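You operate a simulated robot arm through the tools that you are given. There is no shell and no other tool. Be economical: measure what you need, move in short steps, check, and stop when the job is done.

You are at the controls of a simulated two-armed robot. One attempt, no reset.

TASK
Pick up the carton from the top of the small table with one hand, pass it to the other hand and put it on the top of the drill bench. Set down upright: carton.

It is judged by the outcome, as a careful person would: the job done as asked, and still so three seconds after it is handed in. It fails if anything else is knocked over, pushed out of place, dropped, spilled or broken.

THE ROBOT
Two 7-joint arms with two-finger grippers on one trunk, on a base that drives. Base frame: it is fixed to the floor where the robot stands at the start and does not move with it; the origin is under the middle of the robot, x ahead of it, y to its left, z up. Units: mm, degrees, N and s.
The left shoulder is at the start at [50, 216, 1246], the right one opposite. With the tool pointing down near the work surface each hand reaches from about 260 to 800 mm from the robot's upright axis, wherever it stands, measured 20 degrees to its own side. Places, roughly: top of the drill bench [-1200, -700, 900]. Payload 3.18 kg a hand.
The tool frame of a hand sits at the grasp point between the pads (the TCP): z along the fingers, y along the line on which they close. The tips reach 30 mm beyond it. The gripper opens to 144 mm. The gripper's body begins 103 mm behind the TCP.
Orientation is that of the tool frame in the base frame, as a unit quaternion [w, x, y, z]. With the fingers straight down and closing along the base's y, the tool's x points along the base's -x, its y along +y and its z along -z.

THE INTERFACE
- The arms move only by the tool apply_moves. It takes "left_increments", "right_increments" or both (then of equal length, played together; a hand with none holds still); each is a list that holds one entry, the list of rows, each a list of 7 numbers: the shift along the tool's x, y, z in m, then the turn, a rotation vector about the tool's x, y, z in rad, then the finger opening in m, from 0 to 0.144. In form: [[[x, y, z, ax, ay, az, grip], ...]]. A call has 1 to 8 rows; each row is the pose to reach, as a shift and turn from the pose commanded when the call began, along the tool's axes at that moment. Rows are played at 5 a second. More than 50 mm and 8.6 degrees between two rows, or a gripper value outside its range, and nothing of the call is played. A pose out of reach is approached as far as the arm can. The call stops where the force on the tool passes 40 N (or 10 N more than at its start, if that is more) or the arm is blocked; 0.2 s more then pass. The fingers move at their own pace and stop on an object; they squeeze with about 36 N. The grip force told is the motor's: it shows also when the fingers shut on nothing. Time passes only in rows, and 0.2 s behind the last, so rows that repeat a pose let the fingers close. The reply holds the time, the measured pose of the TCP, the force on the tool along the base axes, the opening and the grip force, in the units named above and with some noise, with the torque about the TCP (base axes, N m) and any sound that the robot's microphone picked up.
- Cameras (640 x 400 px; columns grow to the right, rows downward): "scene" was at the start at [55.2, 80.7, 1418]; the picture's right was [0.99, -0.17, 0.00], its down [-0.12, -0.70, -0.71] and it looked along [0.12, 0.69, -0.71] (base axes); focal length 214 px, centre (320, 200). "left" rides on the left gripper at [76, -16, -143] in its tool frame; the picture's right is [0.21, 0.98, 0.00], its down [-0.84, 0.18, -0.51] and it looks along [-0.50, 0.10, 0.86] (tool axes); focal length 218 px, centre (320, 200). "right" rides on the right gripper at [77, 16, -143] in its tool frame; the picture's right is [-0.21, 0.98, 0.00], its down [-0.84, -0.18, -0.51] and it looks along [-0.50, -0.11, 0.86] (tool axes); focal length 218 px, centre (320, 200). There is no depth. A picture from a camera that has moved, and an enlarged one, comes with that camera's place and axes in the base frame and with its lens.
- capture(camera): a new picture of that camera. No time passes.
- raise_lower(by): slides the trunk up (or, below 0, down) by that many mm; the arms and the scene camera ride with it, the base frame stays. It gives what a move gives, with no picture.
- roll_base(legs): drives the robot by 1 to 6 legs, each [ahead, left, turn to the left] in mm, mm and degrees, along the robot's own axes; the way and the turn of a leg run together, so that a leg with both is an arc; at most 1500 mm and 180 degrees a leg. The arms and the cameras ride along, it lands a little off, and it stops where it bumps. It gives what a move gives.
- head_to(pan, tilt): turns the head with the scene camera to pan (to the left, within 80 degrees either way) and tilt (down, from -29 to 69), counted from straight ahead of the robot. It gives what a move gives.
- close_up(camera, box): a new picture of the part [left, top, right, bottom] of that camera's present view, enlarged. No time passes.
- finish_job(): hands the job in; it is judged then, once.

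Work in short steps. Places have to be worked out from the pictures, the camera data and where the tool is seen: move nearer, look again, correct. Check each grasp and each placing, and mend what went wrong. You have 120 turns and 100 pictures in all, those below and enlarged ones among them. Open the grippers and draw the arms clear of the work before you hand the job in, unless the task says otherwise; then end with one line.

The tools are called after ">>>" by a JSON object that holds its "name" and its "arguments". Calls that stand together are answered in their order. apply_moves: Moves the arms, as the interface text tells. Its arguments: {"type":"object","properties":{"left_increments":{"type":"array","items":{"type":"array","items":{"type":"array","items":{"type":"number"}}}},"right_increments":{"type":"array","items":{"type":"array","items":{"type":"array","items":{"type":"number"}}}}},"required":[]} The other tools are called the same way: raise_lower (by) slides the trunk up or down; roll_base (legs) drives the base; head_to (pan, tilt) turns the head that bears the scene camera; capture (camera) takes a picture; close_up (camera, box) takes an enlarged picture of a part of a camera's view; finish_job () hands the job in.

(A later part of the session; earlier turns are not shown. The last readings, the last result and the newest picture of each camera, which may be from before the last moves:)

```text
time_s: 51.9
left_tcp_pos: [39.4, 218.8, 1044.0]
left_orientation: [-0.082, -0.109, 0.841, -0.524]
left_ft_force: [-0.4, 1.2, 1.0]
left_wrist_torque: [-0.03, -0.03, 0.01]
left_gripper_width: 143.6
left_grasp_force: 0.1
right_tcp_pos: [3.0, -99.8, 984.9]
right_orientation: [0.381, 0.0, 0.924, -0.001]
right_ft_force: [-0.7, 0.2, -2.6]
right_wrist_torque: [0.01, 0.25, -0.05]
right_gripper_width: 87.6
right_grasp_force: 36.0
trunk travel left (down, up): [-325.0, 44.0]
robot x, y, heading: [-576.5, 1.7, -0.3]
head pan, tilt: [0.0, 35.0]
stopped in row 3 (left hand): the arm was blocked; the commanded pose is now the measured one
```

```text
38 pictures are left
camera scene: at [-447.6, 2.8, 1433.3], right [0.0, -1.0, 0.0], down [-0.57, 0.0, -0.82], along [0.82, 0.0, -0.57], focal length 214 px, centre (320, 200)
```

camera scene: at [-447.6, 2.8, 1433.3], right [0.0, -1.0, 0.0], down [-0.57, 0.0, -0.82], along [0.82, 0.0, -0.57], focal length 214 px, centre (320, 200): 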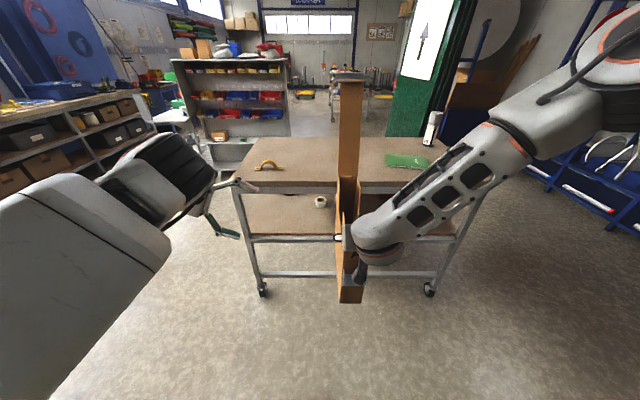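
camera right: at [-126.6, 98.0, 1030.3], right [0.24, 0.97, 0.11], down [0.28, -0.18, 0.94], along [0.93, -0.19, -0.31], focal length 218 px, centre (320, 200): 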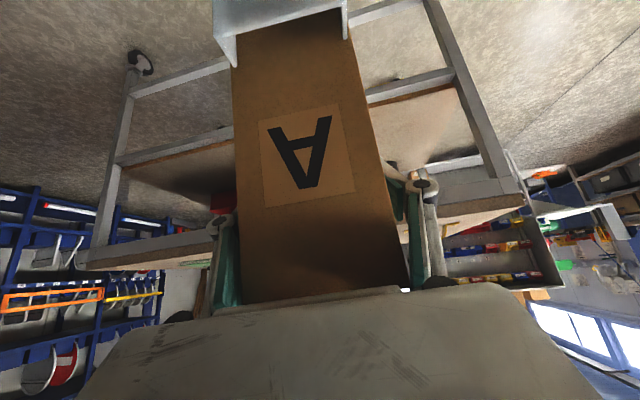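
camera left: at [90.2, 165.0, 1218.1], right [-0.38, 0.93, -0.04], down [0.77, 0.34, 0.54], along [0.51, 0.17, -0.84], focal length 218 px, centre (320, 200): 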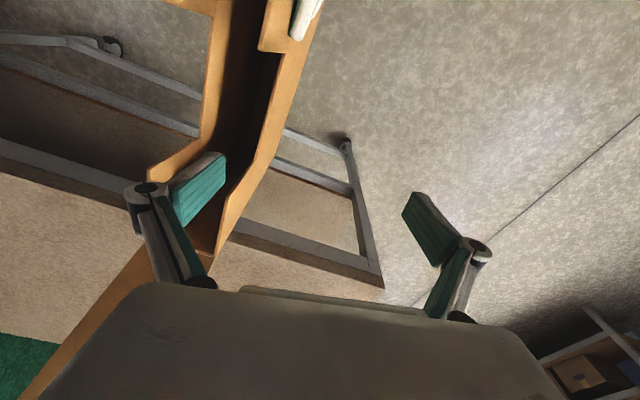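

It drifted and met a limit in that hand orientation. With the elbow now on the right side, I turn the hand back to tool-down.

>>> {"name": "apply_moves", "arguments": {"left_increments": [[[0.0016, 0.0043, -0.0094, -0.139, -0.022, 0.029, 0.144], [0.0032, 0.0087, -0.0188, -0.277, -0.0435, 0.058, 0.144], [0.0048, 0.013, -0.028, -0.416, -0.065, 0.087, 0.144], [0.0065, 0.0174, -0.0375, -0.555, -0.087, 0.1155, 0.144], [0.008, 0.0217, -0.047, -0.693, -0.109, 0.144, 0.144], [0.0097, 0.026, -0.0563, -0.832, -0.1305, 0.173, 0.144], [0.0113, 0.0304, -0.0656, -0.97, -0.152, 0.202, 0.144], [0.0129, 0.0347, -0.075, -1.109, -0.174, 0.231, 0.144]]]}}

>>> {"name": "capture", "arguments": {"camera": "scene"}}

```text
time_s: 52.9
left_tcp_pos: [-12.0, 339.8, 955.6]
left_orientation: [-0.108, -0.152, 0.945, -0.268]
left_ft_force: [0.1, -0.3, -0.4]
left_wrist_torque: [-0.04, 0.06, 0.01]
left_gripper_width: 143.9
left_grasp_force: 0.0
right_tcp_pos: [3.2, -100.4, 985.1]
right_orientation: [0.381, 0.0, 0.925, 0.0]
right_ft_force: [0.4, -0.7, -0.8]
right_wrist_torque: [0.0, 0.27, 0.0]
right_gripper_width: 87.3
right_grasp_force: 36.0
trunk travel left (down, up): [-325.0, 44.0]
robot x, y, heading: [-573.1, 2.2, -0.2]
head pan, tilt: [0.0, 35.0]
stopped in row 4 (left hand): the arm was blocked; the commanded pose is now the measured one
```

```text
37 pictures are left
camera scene: at [-445.9, 2.1, 1433.0], right [0.0, -1.0, 0.0], down [-0.57, 0.0, -0.82], along [0.82, 0.0, -0.57], focal length 214 px, centre (320, 200)
```

scene: 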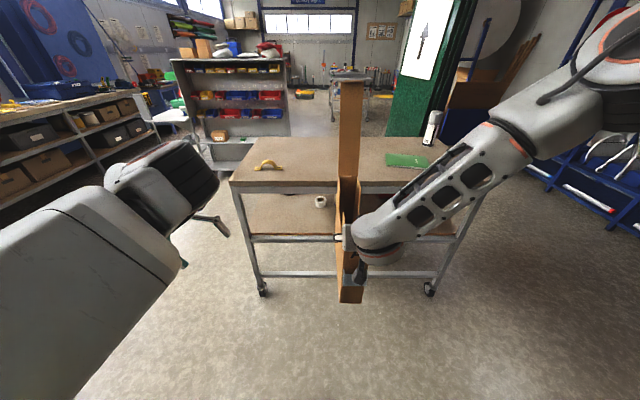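

The elbow now points up, like the right arm's. I continue levelling the hand while taking it forward and up.

>>> {"name": "apply_moves", "arguments": {"left_increments": [[[-0.0062, -0.0204, -0.0132, 0, 0, 0, 0.144], [-0.0123, -0.0408, -0.0264, -0.11, -0.044, 0.062, 0.144], [-0.0185, -0.0612, -0.0396, -0.22, -0.088, 0.124, 0.144], [-0.0246, -0.0816, -0.0528, -0.33, -0.133, 0.187, 0.144], [-0.0308, -0.102, -0.066, -0.44, -0.177, 0.249, 0.144], [-0.0308, -0.102, -0.066, -0.548, -0.221, 0.311, 0.144], [-0.0308, -0.102, -0.066, -0.548, -0.221, 0.311, 0.144]]]}}

>>> {"name": "capture", "arguments": {"camera": "scene"}}

```text
time_s: 53.9
left_tcp_pos: [-19.3, 395.9, 925.2]
left_orientation: [-0.132, -0.156, 0.973, -0.108]
left_ft_force: [0.3, 1.0, -0.5]
left_wrist_torque: [0.02, -0.02, 0.03]
left_gripper_width: 144.1
left_grasp_force: 0.1
right_tcp_pos: [3.4, -102.2, 984.9]
right_orientation: [0.381, 0.0, 0.925, -0.001]
right_ft_force: [-0.9, 0.3, -2.2]
right_wrist_torque: [0.02, 0.25, 0.02]
right_gripper_width: 87.2
right_grasp_force: 36.1
trunk travel left (down, up): [-325.0, 44.0]
robot x, y, heading: [-576.1, 0.6, 0.1]
head pan, tilt: [0.0, 35.0]
stopped in row 4 (left hand): the arm was blocked; the commanded pose is now the measured one
```

```text
36 pictures are left
camera scene: at [-446.4, 1.4, 1433.0], right [0.0, -1.0, 0.0], down [-0.57, 0.0, -0.82], along [0.82, 0.0, -0.57], focal length 214 px, centre (320, 200)
```

scene: 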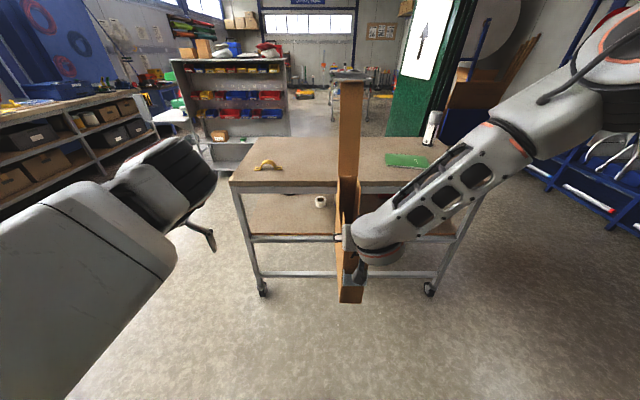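

I look at the left arm's posture directly.

>>> {"name": "head_to", "arguments": {"pan": 40, "tilt": 40}}

>>> {"name": "capture", "arguments": {"camera": "scene"}}

```text
time_s: 54.9
left_tcp_pos: [-21.3, 395.7, 927.1]
left_orientation: [-0.132, -0.156, 0.973, -0.107]
left_ft_force: [-0.4, 0.0, -0.2]
left_wrist_torque: [-0.02, -0.01, 0.0]
left_gripper_width: 143.9
left_grasp_force: 0.1
right_tcp_pos: [3.7, -102.3, 985.2]
right_orientation: [0.382, 0.001, 0.924, -0.001]
right_ft_force: [-0.6, 0.4, -2.1]
right_wrist_torque: [0.01, 0.24, 0.01]
right_gripper_width: 86.8
right_grasp_force: 36.4
trunk travel left (down, up): [-325.0, 44.0]
robot x, y, heading: [-575.5, 0.1, -0.1]
head pan, tilt: [40.0, 40.0]
```

```text
35 pictures are left
camera scene: at [-468.9, 56.2, 1425.5], right [0.64, -0.77, 0.0], down [-0.49, -0.41, -0.77], along [0.59, 0.49, -0.64], focal length 214 px, centre (320, 200)
```

scene: 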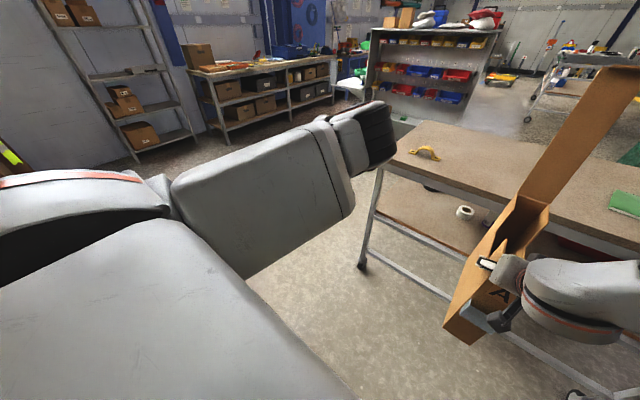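

The elbow is now forward and up with the forearm hanging down – a good posture. I test position tracking only: forward, inward and up.

>>> {"name": "apply_moves", "arguments": {"left_increments": [[[-0.005, -0.0214, -0.0138, 0, 0, 0, 0.144], [-0.0105, -0.0428, -0.0275, 0, 0, 0, 0.144], [-0.016, -0.0643, -0.0413, 0, 0, 0, 0.144], [-0.021, -0.0857, -0.055, 0, 0, 0, 0.144], [-0.021, -0.0857, -0.055, 0, 0, 0, 0.144]]]}}

>>> {"name": "head_to", "arguments": {"pan": 15, "tilt": 40}}

>>> {"name": "capture", "arguments": {"camera": "scene"}}

```text
time_s: 56.1
left_tcp_pos: [42.2, 352.3, 994.5]
left_orientation: [-0.123, -0.173, 0.97, -0.119]
left_ft_force: [0.1, -0.3, -0.1]
left_wrist_torque: [0.0, 0.03, -0.04]
left_gripper_width: 144.0
left_grasp_force: 0.0
right_tcp_pos: [2.9, -101.3, 986.2]
right_orientation: [0.382, 0.0, 0.924, -0.001]
right_ft_force: [0.6, -0.3, -2.7]
right_wrist_torque: [-0.01, 0.26, -0.01]
right_gripper_width: 86.7
right_grasp_force: 35.9
trunk travel left (down, up): [-325.0, 44.0]
robot x, y, heading: [-577.5, 0.5, 0.1]
head pan, tilt: [40.0, 40.0]
```

```text
time_s: 57.0
left_tcp_pos: [41.7, 354.3, 995.3]
left_orientation: [-0.123, -0.172, 0.971, -0.113]
left_ft_force: [-0.6, -1.0, -0.4]
left_wrist_torque: [-0.02, 0.03, 0.03]
left_gripper_width: 144.0
left_grasp_force: 0.1
right_tcp_pos: [3.7, -101.0, 985.2]
right_orientation: [0.382, 0.0, 0.924, -0.001]
right_ft_force: [-0.4, -0.9, -2.1]
right_wrist_torque: [0.02, 0.25, -0.03]
right_gripper_width: 86.5
right_grasp_force: 36.2
trunk travel left (down, up): [-325.0, 44.0]
robot x, y, heading: [-575.1, 1.9, -0.0]
head pan, tilt: [15.0, 40.0]
```

```text
34 pictures are left
camera scene: at [-452.0, 23.7, 1425.5], right [0.26, -0.97, 0.0], down [-0.62, -0.17, -0.77], along [0.74, 0.2, -0.64], focal length 214 px, centre (320, 200)
```

scene: 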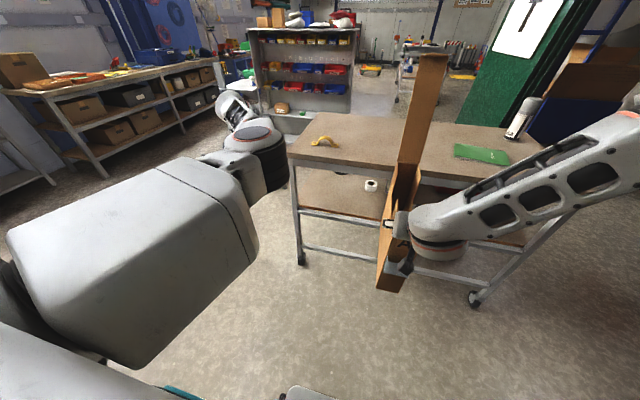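

Tracking is good in this posture. I continue inward/forward while levelling the hand.

>>> {"name": "apply_moves", "arguments": {"left_increments": [[[-0.0042, -0.014, -0.0056, -0.039, -0.041, 0.058, 0.144], [-0.0084, -0.028, -0.0113, -0.077, -0.083, 0.116, 0.144], [-0.0126, -0.042, -0.0169, -0.116, -0.124, 0.174, 0.144], [-0.0168, -0.056, -0.0225, -0.155, -0.165, 0.231, 0.144], [-0.021, -0.07, -0.028, -0.193, -0.207, 0.289, 0.144], [-0.0252, -0.0837, -0.0338, -0.232, -0.248, 0.347, 0.144], [-0.0252, -0.0837, -0.0338, -0.232, -0.248, 0.347, 0.144]]]}}

>>> {"name": "capture", "arguments": {"camera": "scene"}}

```text
time_s: 57.8
left_tcp_pos: [73.0, 343.5, 1026.5]
left_orientation: [-0.055, -0.135, 0.975, -0.165]
left_ft_force: [1.3, -0.3, 0.4]
left_wrist_torque: [0.0, -0.01, -0.02]
left_gripper_width: 144.0
left_grasp_force: 0.0
right_tcp_pos: [2.6, -100.9, 985.0]
right_orientation: [0.38, 0.0, 0.925, 0.0]
right_ft_force: [-0.1, -0.5, -2.0]
right_wrist_torque: [0.03, 0.25, 0.0]
right_gripper_width: 86.1
right_grasp_force: 36.1
trunk travel left (down, up): [-325.0, 44.0]
robot x, y, heading: [-576.5, -1.2, -0.2]
head pan, tilt: [15.0, 40.0]
stopped in row 3 (left hand): the arm was blocked; the commanded pose is now the measured one
```

```text
33 pictures are left
camera scene: at [-452.2, 24.0, 1425.5], right [0.26, -0.97, 0.0], down [-0.62, -0.17, -0.77], along [0.74, 0.2, -0.64], focal length 214 px, centre (320, 200)
```

scene: 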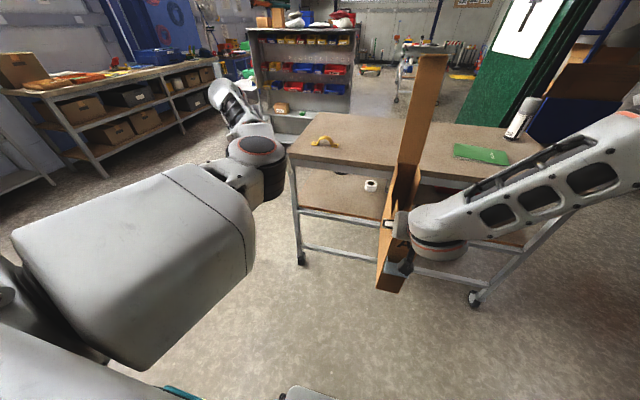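

In this posture the left wrist stays outboard (y≥430), so the natural meeting is hand-to-hand across: right hand pointing left, left hand pointing right. I first turn the carton with the right hand 60° to the left about its grasp point.

>>> {"name": "apply_moves", "arguments": {"right_increments": [[[0, 0, 0, -0.0919, 0, -0.0919, 0.05], [0, 0, 0, -0.1838, 0, -0.1838, 0.05], [0, 0, 0, -0.2757, 0, -0.2757, 0.05], [0, 0, 0, -0.3676, 0, -0.3676, 0.05], [0, 0, 0, -0.4595, 0, -0.4595, 0.05], [0, 0, 0, -0.5514, 0, -0.5514, 0.05], [0, 0, 0, -0.6433, 0, -0.6433, 0.05], [0, 0, 0, -0.7352, 0, -0.7352, 0.05]]]}}

>>> {"name": "capture", "arguments": {"camera": "scene"}}

```text
time_s: 59.6
left_tcp_pos: [72.8, 341.6, 1025.4]
left_orientation: [-0.055, -0.135, 0.975, -0.165]
left_ft_force: [0.2, 0.2, -0.4]
left_wrist_torque: [0.03, 0.01, 0.01]
left_gripper_width: 144.0
left_grasp_force: 0.1
right_tcp_pos: [2.6, -101.6, 984.4]
right_orientation: [0.331, -0.448, 0.81, 0.184]
right_ft_force: [0.9, 0.2, -2.8]
right_wrist_torque: [-0.23, 0.19, -0.01]
right_gripper_width: 85.6
right_grasp_force: 35.7
trunk travel left (down, up): [-325.0, 44.0]
robot x, y, heading: [-577.3, 1.4, 0.2]
head pan, tilt: [15.0, 40.0]
```

```text
32 pictures are left
camera scene: at [-451.9, 23.8, 1425.5], right [0.26, -0.97, 0.0], down [-0.62, -0.17, -0.77], along [0.74, 0.2, -0.64], focal length 214 px, centre (320, 200)
```

scene: 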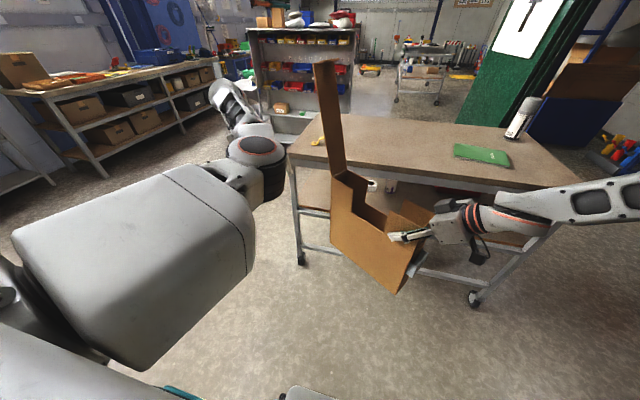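

Perfect tracking. Now the left hand: I rotate it toward pointing inboard (45° down) with horizontal closing along x.

>>> {"name": "apply_moves", "arguments": {"left_increments": [[[0.0011, -0.007, -0.0016, 0.0263, -0.0261, 0.1312, 0.144], [0.0022, -0.0139, -0.0031, 0.0526, -0.0521, 0.2624, 0.144], [0.0033, -0.0209, -0.0047, 0.0789, -0.0782, 0.3936, 0.144], [0.0044, -0.0279, -0.0063, 0.1051, -0.1043, 0.5249, 0.144], [0.0055, -0.0348, -0.0079, 0.1314, -0.1304, 0.6561, 0.144], [0.0066, -0.0418, -0.0094, 0.1577, -0.1564, 0.7873, 0.144], [0.0077, -0.0488, -0.011, 0.184, -0.1825, 0.9185, 0.144], [0.0088, -0.0557, -0.0126, 0.2103, -0.2086, 1.0497, 0.144]]]}}

>>> {"name": "capture", "arguments": {"camera": "scene"}}

```text
time_s: 61.6
left_tcp_pos: [75.4, 331.1, 1041.0]
left_orientation: [0.139, 0.324, 0.903, -0.246]
left_ft_force: [-0.3, -0.5, -0.2]
left_wrist_torque: [-0.01, 0.04, 0.0]
left_gripper_width: 144.0
left_grasp_force: 0.0
right_tcp_pos: [2.3, -102.9, 984.1]
right_orientation: [0.33, -0.447, 0.811, 0.184]
right_ft_force: [-0.4, -0.2, -2.9]
right_wrist_torque: [-0.22, 0.17, 0.0]
right_gripper_width: 85.1
right_grasp_force: 36.3
trunk travel left (down, up): [-325.0, 44.0]
robot x, y, heading: [-573.0, 2.8, -0.0]
head pan, tilt: [15.0, 40.0]
stopped in row 8 (left hand): the arm was blocked; the commanded pose is now the measured one
```

```text
31 pictures are left
camera scene: at [-451.9, 24.2, 1425.4], right [0.26, -0.97, 0.0], down [-0.62, -0.17, -0.77], along [0.74, 0.2, -0.64], focal length 214 px, centre (320, 200)
```

scene: 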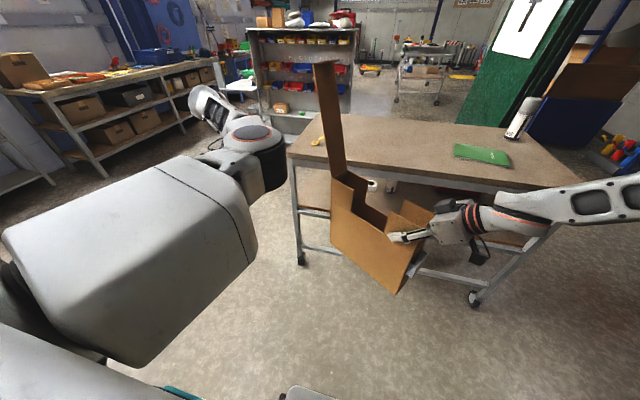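

About 45° done before a block. I continue the remaining 50° while letting the hand follow a little further forward.

>>> {"name": "apply_moves", "arguments": {"left_increments": [[[-0.0048, -0.0043, -0.0009, 0.0256, -0.0239, 0.12, 0.144], [-0.0096, -0.0086, -0.0019, 0.0511, -0.0477, 0.2394, 0.144], [-0.0144, -0.0129, -0.0028, 0.0767, -0.0716, 0.359, 0.144], [-0.0193, -0.0171, -0.0038, 0.1023, -0.0954, 0.479, 0.144], [-0.0241, -0.0214, -0.0047, 0.1279, -0.119, 0.599, 0.144], [-0.0289, -0.0257, -0.0057, 0.153, -0.143, 0.718, 0.144], [-0.0337, -0.03, -0.0066, 0.179, -0.167, 0.838, 0.144]]]}}

>>> {"name": "capture", "arguments": {"camera": "left"}}

```text
time_s: 63.2
left_tcp_pos: [81.8, 290.6, 1074.4]
left_orientation: [0.272, 0.656, 0.65, -0.27]
left_ft_force: [1.3, -0.4, 0.6]
left_wrist_torque: [0.02, 0.01, -0.01]
left_gripper_width: 144.1
left_grasp_force: 0.1
right_tcp_pos: [1.3, -102.3, 983.1]
right_orientation: [0.33, -0.446, 0.811, 0.183]
right_ft_force: [0.3, 0.4, -2.8]
right_wrist_torque: [-0.19, 0.17, -0.01]
right_gripper_width: 85.0
right_grasp_force: 36.3
trunk travel left (down, up): [-325.0, 44.0]
robot x, y, heading: [-574.5, 1.6, -0.1]
head pan, tilt: [15.0, 40.0]
```

```text
30 pictures are left
camera left: at [65.6, 446.1, 1121.9], right [0.98, 0.14, -0.14], down [0.17, -0.24, 0.96], along [0.1, -0.96, -0.26], focal length 218 px, centre (320, 200)
```

left: 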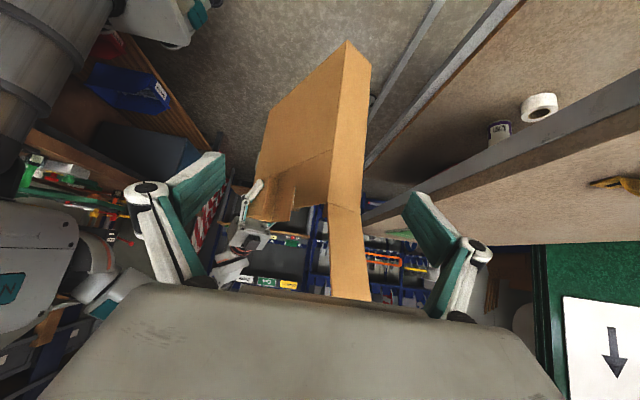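

The left hand now tracks exactly: pointing inboard, 45° down, closing along x. I turn the carton the last 30° so its axis lies along y, and bring it up and toward the left hand, stopping short to look.

>>> {"name": "apply_moves", "arguments": {"right_increments": [[[-0.0253, -0.0029, 0.005, -0.0625, 0, -0.0625, 0.05], [-0.0505, -0.0058, 0.01, -0.125, 0, -0.125, 0.05], [-0.0758, -0.0087, 0.015, -0.1875, 0, -0.1875, 0.05], [-0.101, -0.0116, 0.02, -0.25, 0, -0.25, 0.05], [-0.1263, -0.0145, 0.025, -0.3125, 0, -0.3125, 0.05], [-0.1516, -0.0174, 0.03, -0.375, 0, -0.375, 0.05], [-0.1516, -0.0174, 0.03, -0.375, 0, -0.375, 0.05]]]}}

>>> {"name": "capture", "arguments": {"camera": "left"}}

>>> {"name": "capture", "arguments": {"camera": "scene"}}

```text
time_s: 64.8
left_tcp_pos: [81.7, 291.4, 1073.4]
left_orientation: [0.27, 0.656, 0.651, -0.27]
left_ft_force: [0.2, 0.2, 1.1]
left_wrist_torque: [0.02, -0.01, -0.02]
left_gripper_width: 143.9
left_grasp_force: 0.1
right_tcp_pos: [85.6, -1.4, 1068.6]
right_orientation: [0.27, -0.643, 0.665, 0.266]
right_ft_force: [-0.2, -0.8, -2.6]
right_wrist_torque: [-0.27, 0.01, -0.01]
right_gripper_width: 84.4
right_grasp_force: 36.6
right hand out of reach, approached as far as the arm can: row 1
trunk travel left (down, up): [-325.0, 44.0]
robot x, y, heading: [-579.3, -0.7, -0.0]
head pan, tilt: [15.0, 40.0]
```

```text
29 pictures are left
camera left: at [64.6, 446.5, 1121.7], right [0.98, 0.14, -0.15], down [0.18, -0.24, 0.95], along [0.1, -0.96, -0.26], focal length 218 px, centre (320, 200)
```

left: 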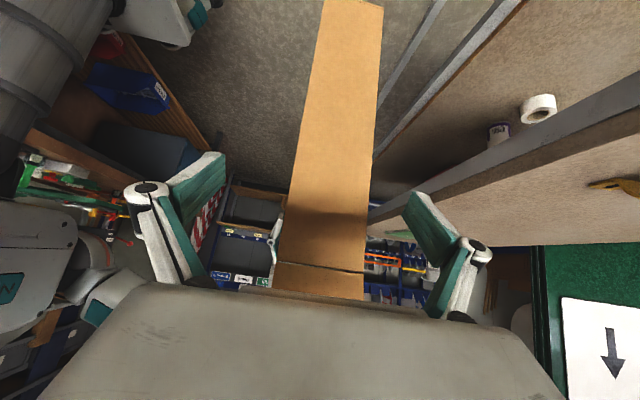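

```text
28 pictures are left
camera scene: at [-452.4, 23.2, 1425.5], right [0.26, -0.97, 0.0], down [-0.62, -0.17, -0.77], along [0.74, 0.2, -0.64], focal length 214 px, centre (320, 200)
```

scene: 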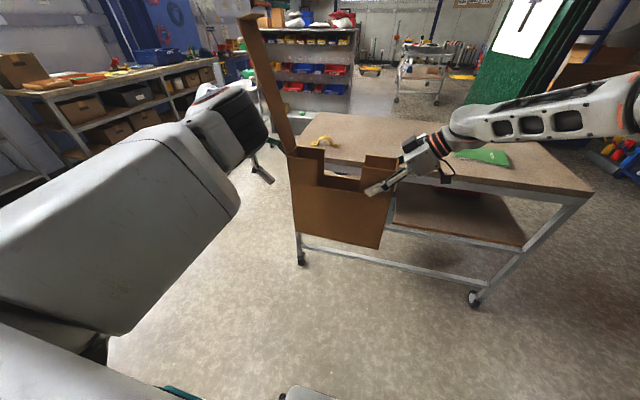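

The carton's rear wall is between the left fingers' lines (about 7 mm off-centre). I bring the carton 80 mm further left so the rear column enters the left gripper.

>>> {"name": "apply_moves", "arguments": {"right_increments": [[[-0.0145, 0.002, 0.0135, 0, 0, 0, 0.05], [-0.029, 0.004, 0.027, 0, 0, 0, 0.05], [-0.0435, 0.006, 0.0405, 0, 0, 0, 0.05], [-0.058, 0.007, 0.054, 0, 0, 0, 0.05], [-0.058, 0.007, 0.054, 0, 0, 0, 0.05]]]}}

>>> {"name": "capture", "arguments": {"camera": "left"}}

>>> {"name": "capture", "arguments": {"camera": "scene"}}

```text
time_s: 66.0
left_tcp_pos: [81.0, 292.5, 1073.1]
left_orientation: [0.271, 0.655, 0.652, -0.27]
left_ft_force: [0.1, -0.4, -0.7]
left_wrist_torque: [0.01, 0.0, -0.02]
left_gripper_width: 144.1
left_grasp_force: 0.0
right_tcp_pos: [81.4, 77.7, 1071.2]
right_orientation: [0.27, -0.642, 0.666, 0.266]
right_ft_force: [0.2, -0.4, -2.5]
right_wrist_torque: [-0.25, 0.0, -0.01]
right_gripper_width: 83.9
right_grasp_force: 35.7
trunk travel left (down, up): [-325.0, 44.0]
robot x, y, heading: [-574.7, 3.3, 0.1]
head pan, tilt: [15.0, 40.0]
```

```text
27 pictures are left
camera left: at [65.0, 446.6, 1121.5], right [0.98, 0.14, -0.15], down [0.18, -0.24, 0.95], along [0.1, -0.96, -0.26], focal length 218 px, centre (320, 200)
```

left: 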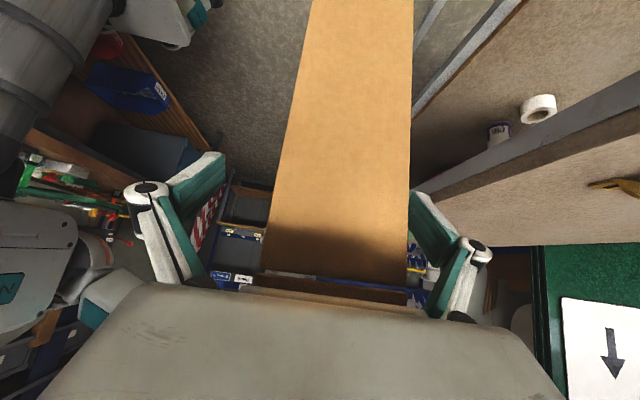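

```text
26 pictures are left
camera scene: at [-452.0, 23.3, 1425.5], right [0.26, -0.97, 0.0], down [-0.62, -0.17, -0.77], along [0.74, 0.2, -0.64], focal length 214 px, centre (320, 200)
```

scene: 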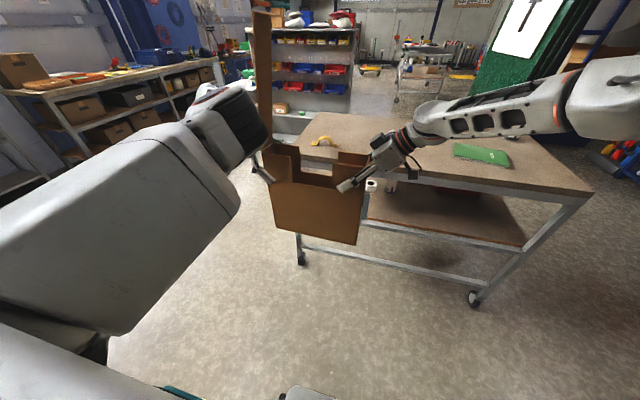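

Rear wall is ~35 mm inside the left grip, about 9 mm off-centre. I shift the carton 8 mm toward −x and close the left gripper.

>>> {"name": "apply_moves", "arguments": {"right_increments": [[[0, 0.008, 0, 0, 0, 0, 0.05], [0, 0.008, 0, 0, 0, 0, 0.05], [0, 0.008, 0, 0, 0, 0, 0.05], [0, 0.008, 0, 0, 0, 0, 0.05], [0, 0.008, 0, 0, 0, 0, 0.05], [0, 0.008, 0, 0, 0, 0, 0.05]]], "left_increments": [[[0, 0, 0, 0, 0, 0, 0.144], [0, 0, 0, 0, 0, 0, 0.11], [0, 0, 0, 0, 0, 0, 0.09], [0, 0, 0, 0, 0, 0, 0.07], [0, 0, 0, 0, 0, 0, 0.05], [0, 0, 0, 0, 0, 0, 0.05]]]}}

>>> {"name": "capture", "arguments": {"camera": "left"}}

```text
time_s: 67.4
left_tcp_pos: [80.9, 292.9, 1073.0]
left_orientation: [0.271, 0.655, 0.652, -0.269]
left_ft_force: [3.0, 2.0, -0.2]
left_wrist_torque: [-0.17, 0.49, -0.77]
left_gripper_width: 79.2
left_grasp_force: 36.3
right_tcp_pos: [72.9, 77.7, 1070.1]
right_orientation: [0.27, -0.644, 0.665, 0.267]
right_ft_force: [-2.9, -3.6, -0.8]
right_wrist_torque: [0.26, -0.54, 1.35]
right_gripper_width: 84.0
right_grasp_force: 35.3
trunk travel left (down, up): [-325.0, 44.0]
robot x, y, heading: [-578.6, 1.4, -0.1]
head pan, tilt: [15.0, 40.0]
```

```text
25 pictures are left
camera left: at [64.9, 447.2, 1121.2], right [0.98, 0.14, -0.15], down [0.18, -0.24, 0.95], along [0.1, -0.96, -0.26], focal length 218 px, centre (320, 200)
```

left: 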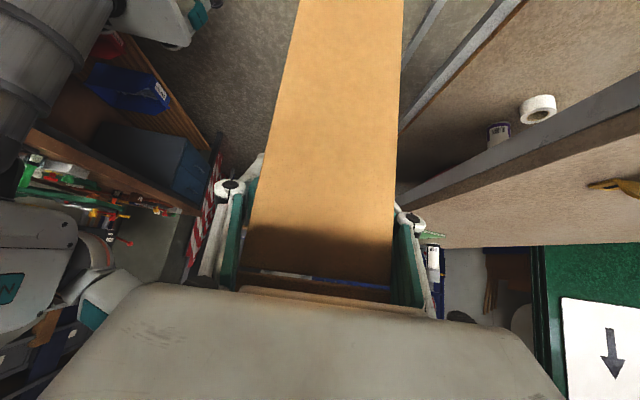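

Left grips at 79 mm with 36 N. Now I open the right hand.

>>> {"name": "apply_moves", "arguments": {"right_increments": [[[0, 0, 0, 0, 0, 0, 0.09], [0, 0, 0, 0, 0, 0, 0.11], [0, 0, 0, 0, 0, 0, 0.13], [0, 0, 0, 0, 0, 0, 0.144], [0, 0, 0, 0, 0, 0, 0.144]]]}}

>>> {"name": "capture", "arguments": {"camera": "scene"}}

>>> {"name": "capture", "arguments": {"camera": "right"}}

```text
time_s: 68.6
left_tcp_pos: [81.2, 292.3, 1072.5]
left_orientation: [0.271, 0.655, 0.652, -0.27]
left_ft_force: [-0.1, 0.1, -0.3]
left_wrist_torque: [0.25, -0.02, 0.0]
left_gripper_width: 78.8
left_grasp_force: 36.0
right_tcp_pos: [73.3, 77.9, 1070.8]
right_orientation: [0.271, -0.642, 0.666, 0.266]
right_ft_force: [0.2, -0.3, 0.3]
right_wrist_torque: [0.03, -0.01, -0.02]
right_gripper_width: 143.9
right_grasp_force: 0.0
trunk travel left (down, up): [-325.0, 44.0]
robot x, y, heading: [-577.4, 0.1, -0.1]
head pan, tilt: [15.0, 40.0]
```

```text
24 pictures are left
camera scene: at [-452.0, 23.8, 1425.5], right [0.26, -0.97, 0.0], down [-0.62, -0.17, -0.77], along [0.74, 0.2, -0.64], focal length 214 px, centre (320, 200)
```

scene: 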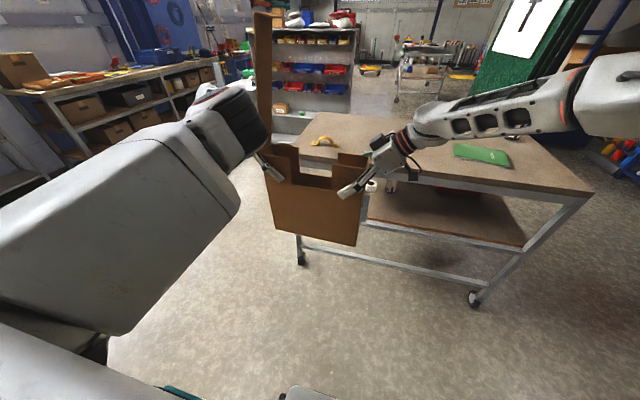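

```text
23 pictures are left
camera right: at [52.7, -75.6, 1119.2], right [-0.97, 0.18, 0.15], down [0.19, 0.24, 0.95], along [0.13, 0.95, -0.27], focal length 218 px, centre (320, 200)
```

right: 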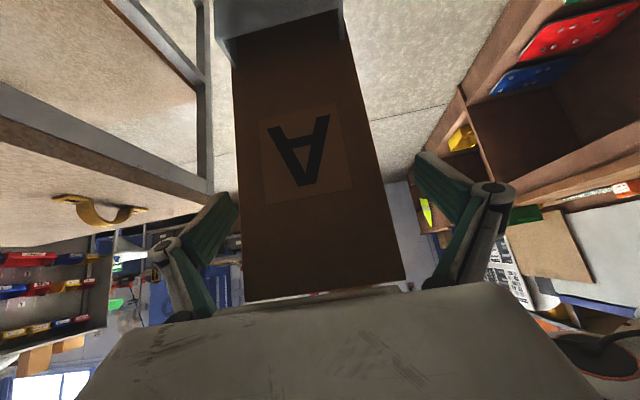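

The left holds the carton level by itself. I withdraw the right hand back along its fingers.

>>> {"name": "apply_moves", "arguments": {"right_increments": [[[0, 0, -0.04, 0, 0, 0, 0.144], [0, 0, -0.08, 0, 0, 0, 0.144], [0, 0, -0.12, 0, 0, 0, 0.144], [0, 0, -0.16, 0, 0, 0, 0.144], [0, 0, -0.2, 0, 0, 0, 0.144]]]}}

>>> {"name": "head_to", "arguments": {"pan": -80, "tilt": 30}}

>>> {"name": "capture", "arguments": {"camera": "scene"}}

```text
time_s: 69.8
left_tcp_pos: [81.3, 292.0, 1074.5]
left_orientation: [0.271, 0.655, 0.651, -0.27]
left_ft_force: [0.4, -0.4, -0.4]
left_wrist_torque: [0.26, -0.03, -0.02]
left_gripper_width: 78.5
left_grasp_force: 36.1
right_tcp_pos: [69.7, -64.0, 1212.8]
right_orientation: [0.271, -0.643, 0.665, 0.266]
right_ft_force: [-0.4, 0.1, -0.6]
right_wrist_torque: [0.02, 0.05, 0.01]
right_gripper_width: 144.1
right_grasp_force: 0.1
trunk travel left (down, up): [-325.0, 44.0]
robot x, y, heading: [-573.4, -0.0, -0.0]
head pan, tilt: [15.0, 40.0]
```

```text
time_s: 71.5
left_tcp_pos: [81.1, 293.4, 1072.7]
left_orientation: [0.272, 0.655, 0.652, -0.27]
left_ft_force: [0.0, -0.4, 0.1]
left_wrist_torque: [0.24, -0.02, 0.01]
left_gripper_width: 78.0
left_grasp_force: 36.3
right_tcp_pos: [70.3, -63.7, 1213.4]
right_orientation: [0.27, -0.643, 0.665, 0.267]
right_ft_force: [0.2, 0.5, -0.2]
right_wrist_torque: [-0.03, -0.04, 0.04]
right_gripper_width: 143.9
right_grasp_force: 0.1
trunk travel left (down, up): [-325.0, 44.0]
robot x, y, heading: [-576.9, 2.4, 0.1]
head pan, tilt: [-80.0, 30.0]
```

```text
22 pictures are left
camera scene: at [-518.3, -87.3, 1440.8], right [-0.98, -0.17, 0.0], down [-0.09, 0.49, -0.87], along [0.15, -0.85, -0.5], focal length 214 px, centre (320, 200)
```

scene: 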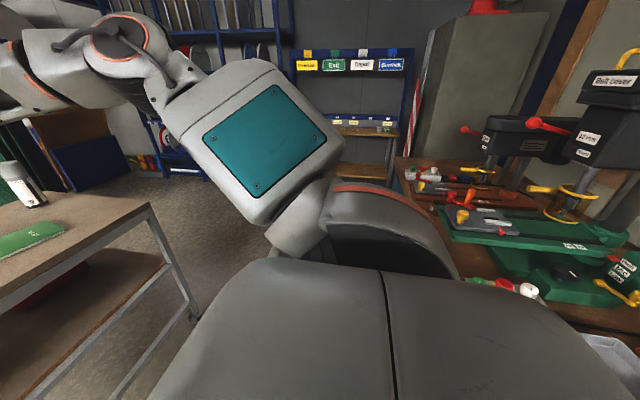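

The bench with drill presses is behind on the right; its top is at 900 while the carton's bottom is at ~820. I raise the trunk and lift the carton with the left arm.

>>> {"name": "raise_lower", "arguments": {"by": 42}}

>>> {"name": "apply_moves", "arguments": {"left_increments": [[[-0.014, 0, -0.014, 0, 0, 0, 0.05], [-0.028, 0, -0.028, 0, 0, 0, 0.05], [-0.042, 0, -0.042, 0, 0, 0, 0.05], [-0.056, 0, -0.056, 0, 0, 0, 0.05], [-0.07, 0, -0.07, 0, 0, 0, 0.05], [-0.07, 0, -0.07, 0, 0, 0, 0.05]]]}}

>>> {"name": "head_to", "arguments": {"pan": 15, "tilt": 40}}

>>> {"name": "capture", "arguments": {"camera": "scene"}}

```text
time_s: 72.4
left_tcp_pos: [82.0, 291.6, 1115.1]
left_orientation: [0.271, 0.655, 0.651, -0.272]
left_ft_force: [-0.1, -0.9, -2.8]
left_wrist_torque: [0.25, -0.07, 0.04]
left_gripper_width: 78.0
left_grasp_force: 36.3
right_tcp_pos: [69.0, -63.5, 1255.2]
right_orientation: [0.27, -0.643, 0.666, 0.267]
right_ft_force: [-1.1, 0.3, -1.3]
right_wrist_torque: [-0.03, -0.03, 0.0]
right_gripper_width: 144.1
right_grasp_force: 0.2
trunk travel left (down, up): [-367.0, 2.0]
robot x, y, heading: [-575.9, 0.9, 0.1]
head pan, tilt: [-80.0, 30.0]
```

```text
time_s: 73.8
left_tcp_pos: [78.6, 306.5, 1201.5]
left_orientation: [0.267, 0.644, 0.663, -0.274]
left_ft_force: [0.4, 0.3, -3.1]
left_wrist_torque: [0.23, 0.02, 0.0]
left_gripper_width: 77.2
left_grasp_force: 35.8
right_tcp_pos: [71.2, -62.3, 1254.6]
right_orientation: [0.271, -0.642, 0.666, 0.267]
right_ft_force: [0.5, -0.1, 0.4]
right_wrist_torque: [-0.04, 0.01, -0.01]
right_gripper_width: 143.9
right_grasp_force: 0.1
trunk travel left (down, up): [-367.0, 2.0]
robot x, y, heading: [-574.1, 1.4, 0.0]
head pan, tilt: [-80.0, 30.0]
```

```text
time_s: 75.5
left_tcp_pos: [78.8, 306.2, 1204.6]
left_orientation: [0.273, 0.644, 0.66, -0.275]
left_ft_force: [-0.2, -0.2, -2.6]
left_wrist_torque: [0.23, -0.03, 0.0]
left_gripper_width: 77.0
left_grasp_force: 35.9
right_tcp_pos: [70.6, -61.9, 1255.2]
right_orientation: [0.27, -0.643, 0.665, 0.267]
right_ft_force: [0.6, -0.5, 0.3]
right_wrist_torque: [-0.01, 0.0, -0.03]
right_gripper_width: 143.9
right_grasp_force: 0.1
trunk travel left (down, up): [-367.0, 2.0]
robot x, y, heading: [-577.6, 1.2, -0.0]
head pan, tilt: [15.0, 40.0]
```

```text
21 pictures are left
camera scene: at [-451.7, 23.8, 1466.6], right [0.26, -0.97, 0.0], down [-0.62, -0.17, -0.77], along [0.74, 0.2, -0.64], focal length 214 px, centre (320, 200)
```

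scene: 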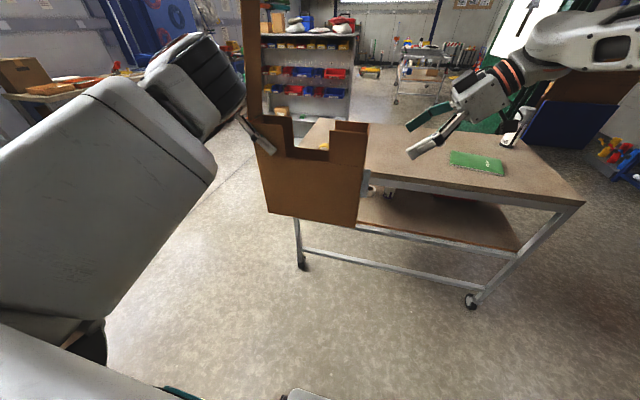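

Carton bottom is now ~950, level. I tuck the right arm back toward the body so it won't meet the drill presses, then move forward a little and turn right 90°.

>>> {"name": "apply_moves", "arguments": {"right_increments": [[[0.015, 0.036, -0.015, 0, 0, 0, 0.144], [0.03, 0.072, -0.03, 0, 0, 0, 0.144], [0.045, 0.108, -0.045, 0, 0, 0, 0.144], [0.06, 0.144, -0.06, 0, 0, 0, 0.144], [0.076, 0.18, -0.076, 0, 0, 0, 0.144], [0.091, 0.215, -0.091, 0, 0, 0, 0.144], [0.106, 0.25, -0.106, 0, 0, 0, 0.144]]]}}

>>> {"name": "roll_base", "arguments": {"legs": [[100, 0, 0], [0, 0, -90]]}}

>>> {"name": "head_to", "arguments": {"pan": -75, "tilt": 25}}

>>> {"name": "capture", "arguments": {"camera": "scene"}}

```text
time_s: 77.1
left_tcp_pos: [79.6, 305.1, 1208.3]
left_orientation: [0.273, 0.645, 0.66, -0.273]
left_ft_force: [-1.1, -0.2, -1.9]
left_wrist_torque: [0.24, -0.01, 0.03]
left_gripper_width: 76.7
left_grasp_force: 35.8
right_tcp_pos: [-109.0, -137.4, 1321.8]
right_orientation: [0.266, -0.645, 0.662, 0.274]
right_ft_force: [0.0, -0.3, 1.1]
right_wrist_torque: [0.0, 0.01, -0.03]
right_gripper_width: 143.9
right_grasp_force: 0.1
right hand out of reach, approached as far as the arm can: row 4, 5, 6, 7
trunk travel left (down, up): [-367.0, 2.0]
robot x, y, heading: [-579.0, 0.2, 0.0]
head pan, tilt: [15.0, 40.0]
```

```text
time_s: 82.0
left_tcp_pos: [-166.7, -653.3, 1209.4]
left_orientation: [0.002, 0.922, 0.013, -0.387]
left_ft_force: [0.0, -0.3, -2.8]
left_wrist_torque: [0.0, -0.23, -0.01]
left_gripper_width: 75.9
left_grasp_force: 35.8
right_tcp_pos: [-612.0, -466.8, 1322.4]
right_orientation: [0.382, 0.01, 0.924, 0.007]
right_ft_force: [0.7, 0.5, 0.3]
right_wrist_torque: [-0.02, -0.03, -0.01]
right_gripper_width: 144.0
right_grasp_force: 0.0
trunk travel left (down, up): [-367.0, 2.0]
robot x, y, heading: [-478.1, 2.2, -89.8]
head pan, tilt: [15.0, 40.0]
```

```text
time_s: 83.7
left_tcp_pos: [-163.8, -653.2, 1207.3]
left_orientation: [0.002, 0.922, 0.014, -0.388]
left_ft_force: [0.0, 1.5, -2.3]
left_wrist_torque: [0.0, -0.24, 0.02]
left_gripper_width: 75.5
left_grasp_force: 36.0
right_tcp_pos: [-611.5, -466.4, 1322.0]
right_orientation: [0.382, 0.011, 0.924, 0.006]
right_ft_force: [-0.4, 0.2, 0.4]
right_wrist_torque: [-0.04, -0.02, 0.0]
right_gripper_width: 144.1
right_grasp_force: 0.1
trunk travel left (down, up): [-367.0, 2.0]
robot x, y, heading: [-475.1, 2.3, -89.6]
head pan, tilt: [-75.0, 25.0]
```

```text
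20 pictures are left
camera scene: at [-563.9, -63.6, 1489.9], right [-0.26, 0.96, 0.0], down [0.41, 0.11, -0.91], along [-0.87, -0.24, -0.42], focal length 214 px, centre (320, 200)
```

scene: 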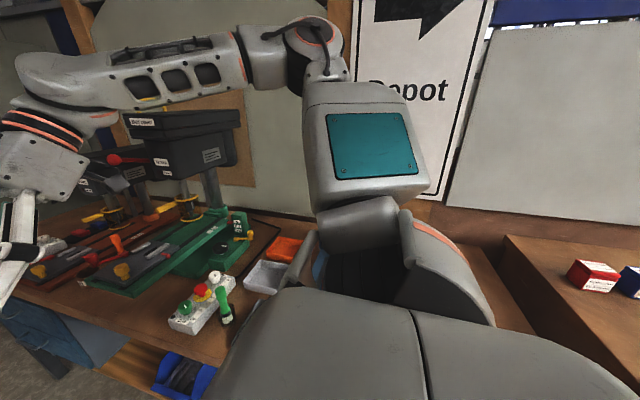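

Turned fine. The bench shows drill presses, a tray and a control box toward its −y part. I strafe toward +x (my left) for turning room and turn right another 90° to face the bench.

>>> {"name": "roll_base", "arguments": {"legs": [[0, 410, 0], [0, 0, -90]]}}

>>> {"name": "head_to", "arguments": {"pan": 0, "tilt": 32}}

>>> {"name": "capture", "arguments": {"camera": "scene"}}

```text
time_s: 91.7
left_tcp_pos: [-716.0, -314.3, 1208.8]
left_orientation: [-0.271, 0.665, -0.639, -0.276]
left_ft_force: [-0.3, -0.5, -1.8]
left_wrist_torque: [-0.24, -0.05, -0.01]
left_gripper_width: 74.8
left_grasp_force: 35.9
right_tcp_pos: [-533.8, 133.6, 1322.7]
right_orientation: [0.275, 0.658, 0.649, -0.264]
right_ft_force: [0.0, 0.7, 0.9]
right_wrist_torque: [0.02, 0.02, 0.05]
right_gripper_width: 143.9
right_grasp_force: 0.1
trunk travel left (down, up): [-367.0, 2.0]
robot x, y, heading: [-62.3, 4.2, -179.6]
head pan, tilt: [-75.0, 25.0]
```

```text
time_s: 93.1
left_tcp_pos: [-715.3, -315.4, 1208.3]
left_orientation: [-0.272, 0.665, -0.639, -0.276]
left_ft_force: [-0.1, -0.1, -1.9]
left_wrist_torque: [-0.23, -0.01, -0.01]
left_gripper_width: 74.9
left_grasp_force: 35.3
right_tcp_pos: [-532.2, 134.2, 1321.3]
right_orientation: [0.274, 0.659, 0.648, -0.265]
right_ft_force: [-0.7, 0.0, -0.3]
right_wrist_torque: [-0.02, -0.02, 0.01]
right_gripper_width: 143.9
right_grasp_force: 0.1
trunk travel left (down, up): [-367.0, 2.0]
robot x, y, heading: [-64.3, 5.9, -178.9]
head pan, tilt: [0.0, 32.0]
```

```text
19 pictures are left
camera scene: at [-193.4, 1.5, 1478.8], right [-0.01, 1.0, 0.0], down [0.53, 0.01, -0.85], along [-0.85, -0.01, -0.53], focal length 214 px, centre (320, 200)
```

scene: 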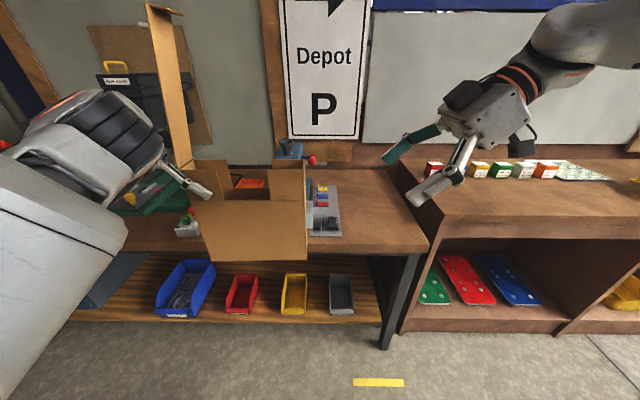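

I now face the bench: front edge near x≈−775, free wood between the grey device and the bench's right end (y≈115…395). I look closer, also through the right wrist camera.

>>> {"name": "close_up", "arguments": {"camera": "scene", "box": [160, 130, 460, 270]}}

>>> {"name": "capture", "arguments": {"camera": "right"}}

```text
2.13 times, centred on (310, 200) of scene
camera zoom: at [-193.4, 1.5, 1478.8], right [-0.01, 1.0, 0.0], down [0.53, 0.01, -0.85], along [-0.85, -0.01, -0.53], focal length 458 px, centre (341, 200)
```

zoom: 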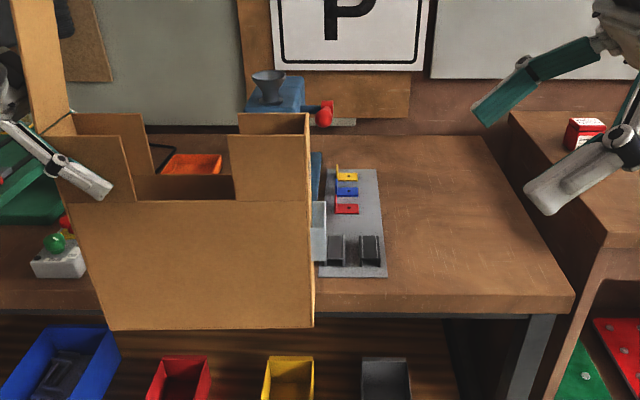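

```text
17 pictures are left
camera right: at [-516.2, 289.0, 1370.5], right [0.97, -0.15, 0.17], down [-0.2, -0.24, 0.95], along [-0.11, -0.96, -0.26], focal length 218 px, centre (320, 200)
```

right: 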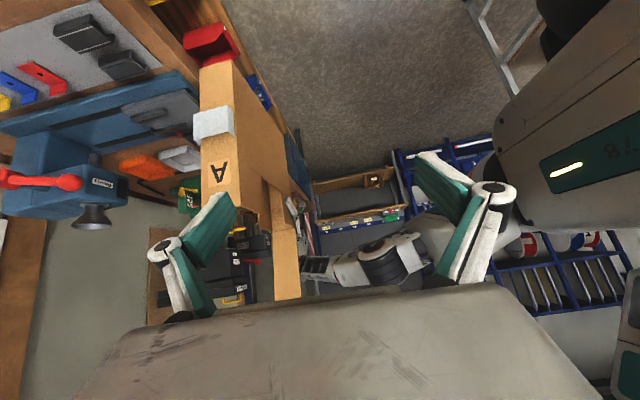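

Free wood spans about y 80…410, x −790…−1500; the carton is 297 long, so I'll place it diagonally. I turn right 61° (to heading 120°), away from the bench, then will strafe left to slide it in along its own axis.

>>> {"name": "roll_base", "arguments": {"legs": [[0, 0, -61]]}}

>>> {"name": "head_to", "arguments": {"pan": 35, "tilt": 32}}

>>> {"name": "capture", "arguments": {"camera": "scene"}}

```text
time_s: 96.2
left_tcp_pos: [-660.8, 414.3, 1208.3]
left_orientation: [0.374, -0.252, 0.887, 0.101]
left_ft_force: [-0.1, -0.6, -2.8]
left_wrist_torque: [-0.16, 0.2, 0.0]
left_gripper_width: 74.7
left_grasp_force: 35.7
right_tcp_pos: [-178.0, 475.9, 1322.9]
right_orientation: [0.105, 0.896, 0.228, -0.367]
right_ft_force: [-0.4, -0.3, -0.2]
right_wrist_torque: [-0.01, 0.0, 0.02]
right_gripper_width: 144.1
right_grasp_force: 0.1
trunk travel left (down, up): [-367.0, 2.0]
robot x, y, heading: [-66.1, -1.4, 119.9]
head pan, tilt: [0.0, 32.0]
```

```text
time_s: 97.2
left_tcp_pos: [-659.7, 415.2, 1207.3]
left_orientation: [0.374, -0.252, 0.887, 0.101]
left_ft_force: [-0.1, 0.7, -3.0]
left_wrist_torque: [-0.13, 0.21, -0.01]
left_gripper_width: 74.6
left_grasp_force: 35.9
right_tcp_pos: [-178.8, 476.2, 1324.3]
right_orientation: [0.104, 0.896, 0.227, -0.368]
right_ft_force: [0.4, -0.3, 0.0]
right_wrist_torque: [-0.01, 0.01, 0.02]
right_gripper_width: 143.9
right_grasp_force: 0.0
trunk travel left (down, up): [-367.0, 2.0]
robot x, y, heading: [-64.1, 3.8, 120.4]
head pan, tilt: [35.0, 32.0]
```

```text
16 pictures are left
camera scene: at [-164.6, 76.3, 1478.8], right [0.42, 0.91, 0.0], down [0.48, -0.22, -0.85], along [-0.77, 0.36, -0.53], focal length 214 px, centre (320, 200)
```

scene: 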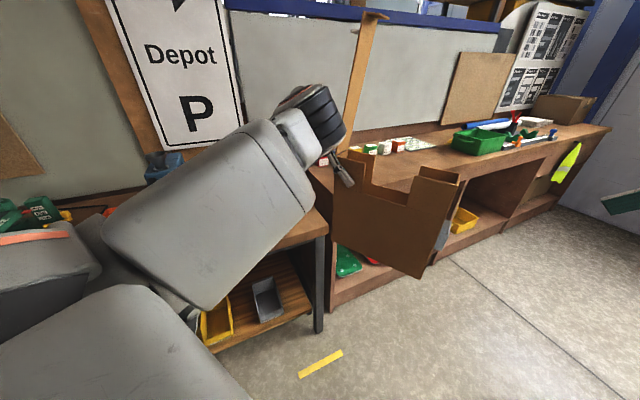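

Geometry agrees: sliding 452 mm to my left puts the carton diagonally inside the free area. I go 300 mm first.

>>> {"name": "roll_base", "arguments": {"legs": [[0, 300, 0]]}}

>>> {"name": "capture", "arguments": {"camera": "scene"}}

```text
time_s: 100.4
left_tcp_pos: [-916.4, 266.2, 1208.6]
left_orientation: [0.374, -0.253, 0.887, 0.102]
left_ft_force: [-0.1, -0.3, -2.8]
left_wrist_torque: [-0.08, 0.24, -0.06]
left_gripper_width: 75.0
left_grasp_force: 36.2
right_tcp_pos: [-434.0, 326.6, 1322.0]
right_orientation: [0.105, 0.896, 0.228, -0.367]
right_ft_force: [0.7, -0.2, -0.4]
right_wrist_torque: [-0.02, 0.02, 0.01]
right_gripper_width: 143.8
right_grasp_force: 0.0
trunk travel left (down, up): [-367.0, 2.0]
robot x, y, heading: [-317.8, -145.2, 120.4]
head pan, tilt: [35.0, 32.0]
```

```text
15 pictures are left
camera scene: at [-421.8, -72.7, 1478.8], right [0.42, 0.91, 0.0], down [0.48, -0.22, -0.85], along [-0.77, 0.36, -0.53], focal length 214 px, centre (320, 200)
```

scene: 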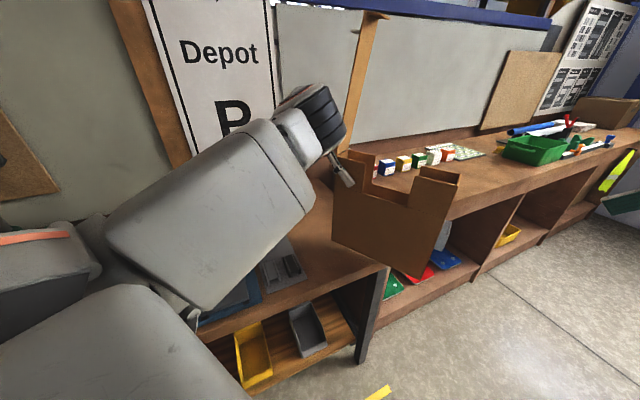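

Clear so far. I slide the remaining 155 mm.

>>> {"name": "roll_base", "arguments": {"legs": [[0, 155, 0]]}}

>>> {"name": "head_to", "arguments": {"pan": 25, "tilt": 40}}

>>> {"name": "capture", "arguments": {"camera": "scene"}}

```text
time_s: 102.4
left_tcp_pos: [-1049.5, 190.5, 1208.6]
left_orientation: [0.374, -0.252, 0.887, 0.101]
left_ft_force: [0.6, 0.1, -2.7]
left_wrist_torque: [-0.1, 0.17, 0.01]
left_gripper_width: 74.6
left_grasp_force: 36.3
right_tcp_pos: [-568.1, 249.3, 1322.7]
right_orientation: [0.104, 0.896, 0.227, -0.367]
right_ft_force: [0.0, 0.9, 0.1]
right_wrist_torque: [0.01, 0.01, -0.01]
right_gripper_width: 144.0
right_grasp_force: 0.0
trunk travel left (down, up): [-367.0, 2.0]
robot x, y, heading: [-453.1, -222.8, 120.0]
head pan, tilt: [35.0, 32.0]
```

```text
time_s: 103.1
left_tcp_pos: [-1049.7, 188.6, 1207.7]
left_orientation: [0.374, -0.253, 0.886, 0.102]
left_ft_force: [0.2, 0.2, -3.2]
left_wrist_torque: [-0.14, 0.21, -0.01]
left_gripper_width: 74.7
left_grasp_force: 35.3
right_tcp_pos: [-566.8, 248.9, 1321.8]
right_orientation: [0.104, 0.896, 0.226, -0.368]
right_ft_force: [-0.1, 0.8, 0.0]
right_wrist_torque: [-0.01, 0.01, 0.02]
right_gripper_width: 144.0
right_grasp_force: 0.1
trunk travel left (down, up): [-367.0, 2.0]
robot x, y, heading: [-456.1, -220.8, 120.2]
head pan, tilt: [25.0, 40.0]
```

```text
14 pictures are left
camera scene: at [-543.2, -138.6, 1466.6], right [0.57, 0.82, 0.0], down [0.53, -0.37, -0.77], along [-0.63, 0.44, -0.64], focal length 214 px, centre (320, 200)
```

scene: 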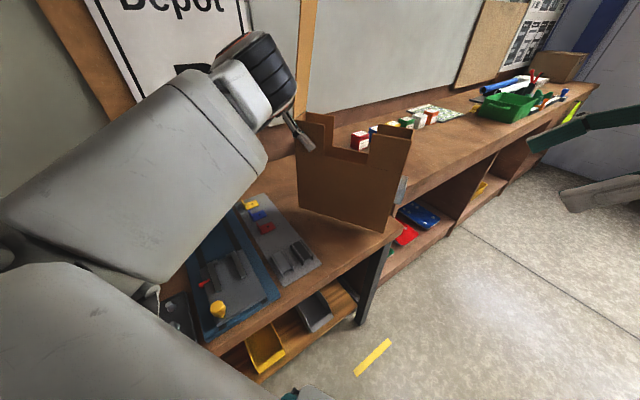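

The carton's near front corner is too close to the bench's front edge (x≈−796). I shift it with the left arm 70 mm to the left and 40 mm ahead (net ~80 mm deeper).

>>> {"name": "apply_moves", "arguments": {"left_increments": [[[0.0124, 0.01, -0.0124, 0, 0, 0, 0.05], [0.0248, 0.02, -0.0248, 0, 0, 0, 0.05], [0.0371, 0.03, -0.0371, 0, 0, 0, 0.05], [0.0495, 0.04, -0.0495, 0, 0, 0, 0.05], [0.0495, 0.04, -0.0495, 0, 0, 0, 0.05]]]}}

>>> {"name": "close_up", "arguments": {"camera": "scene", "box": [220, 80, 460, 280]}}

```text
time_s: 104.3
left_tcp_pos: [-1127.5, 188.4, 1206.4]
left_orientation: [0.373, -0.251, 0.887, 0.1]
left_ft_force: [0.4, -0.4, -3.0]
left_wrist_torque: [-0.14, 0.25, -0.05]
left_gripper_width: 74.6
left_grasp_force: 36.3
right_tcp_pos: [-566.0, 251.5, 1323.1]
right_orientation: [0.105, 0.896, 0.227, -0.367]
right_ft_force: [0.3, -0.1, 0.6]
right_wrist_torque: [-0.01, 0.02, -0.02]
right_gripper_width: 144.1
right_grasp_force: 0.0
trunk travel left (down, up): [-367.0, 2.0]
robot x, y, heading: [-456.2, -224.3, 119.9]
head pan, tilt: [25.0, 40.0]
```

```text
2.00 times, centred on (340, 180) of scene
camera zoom: at [-541.6, -137.8, 1466.7], right [0.57, 0.82, 0.0], down [0.53, -0.37, -0.77], along [-0.63, 0.44, -0.64], focal length 429 px, centre (280, 240)
```

zoom: 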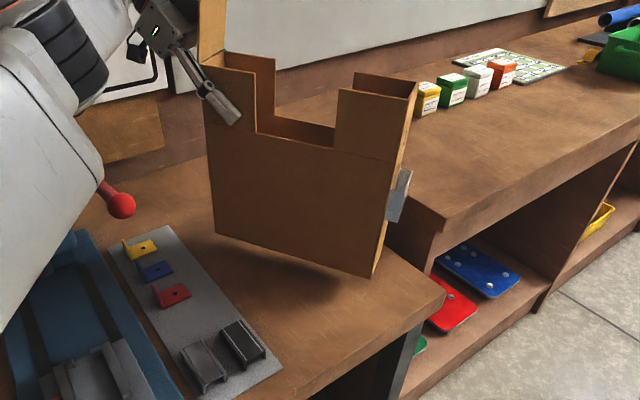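

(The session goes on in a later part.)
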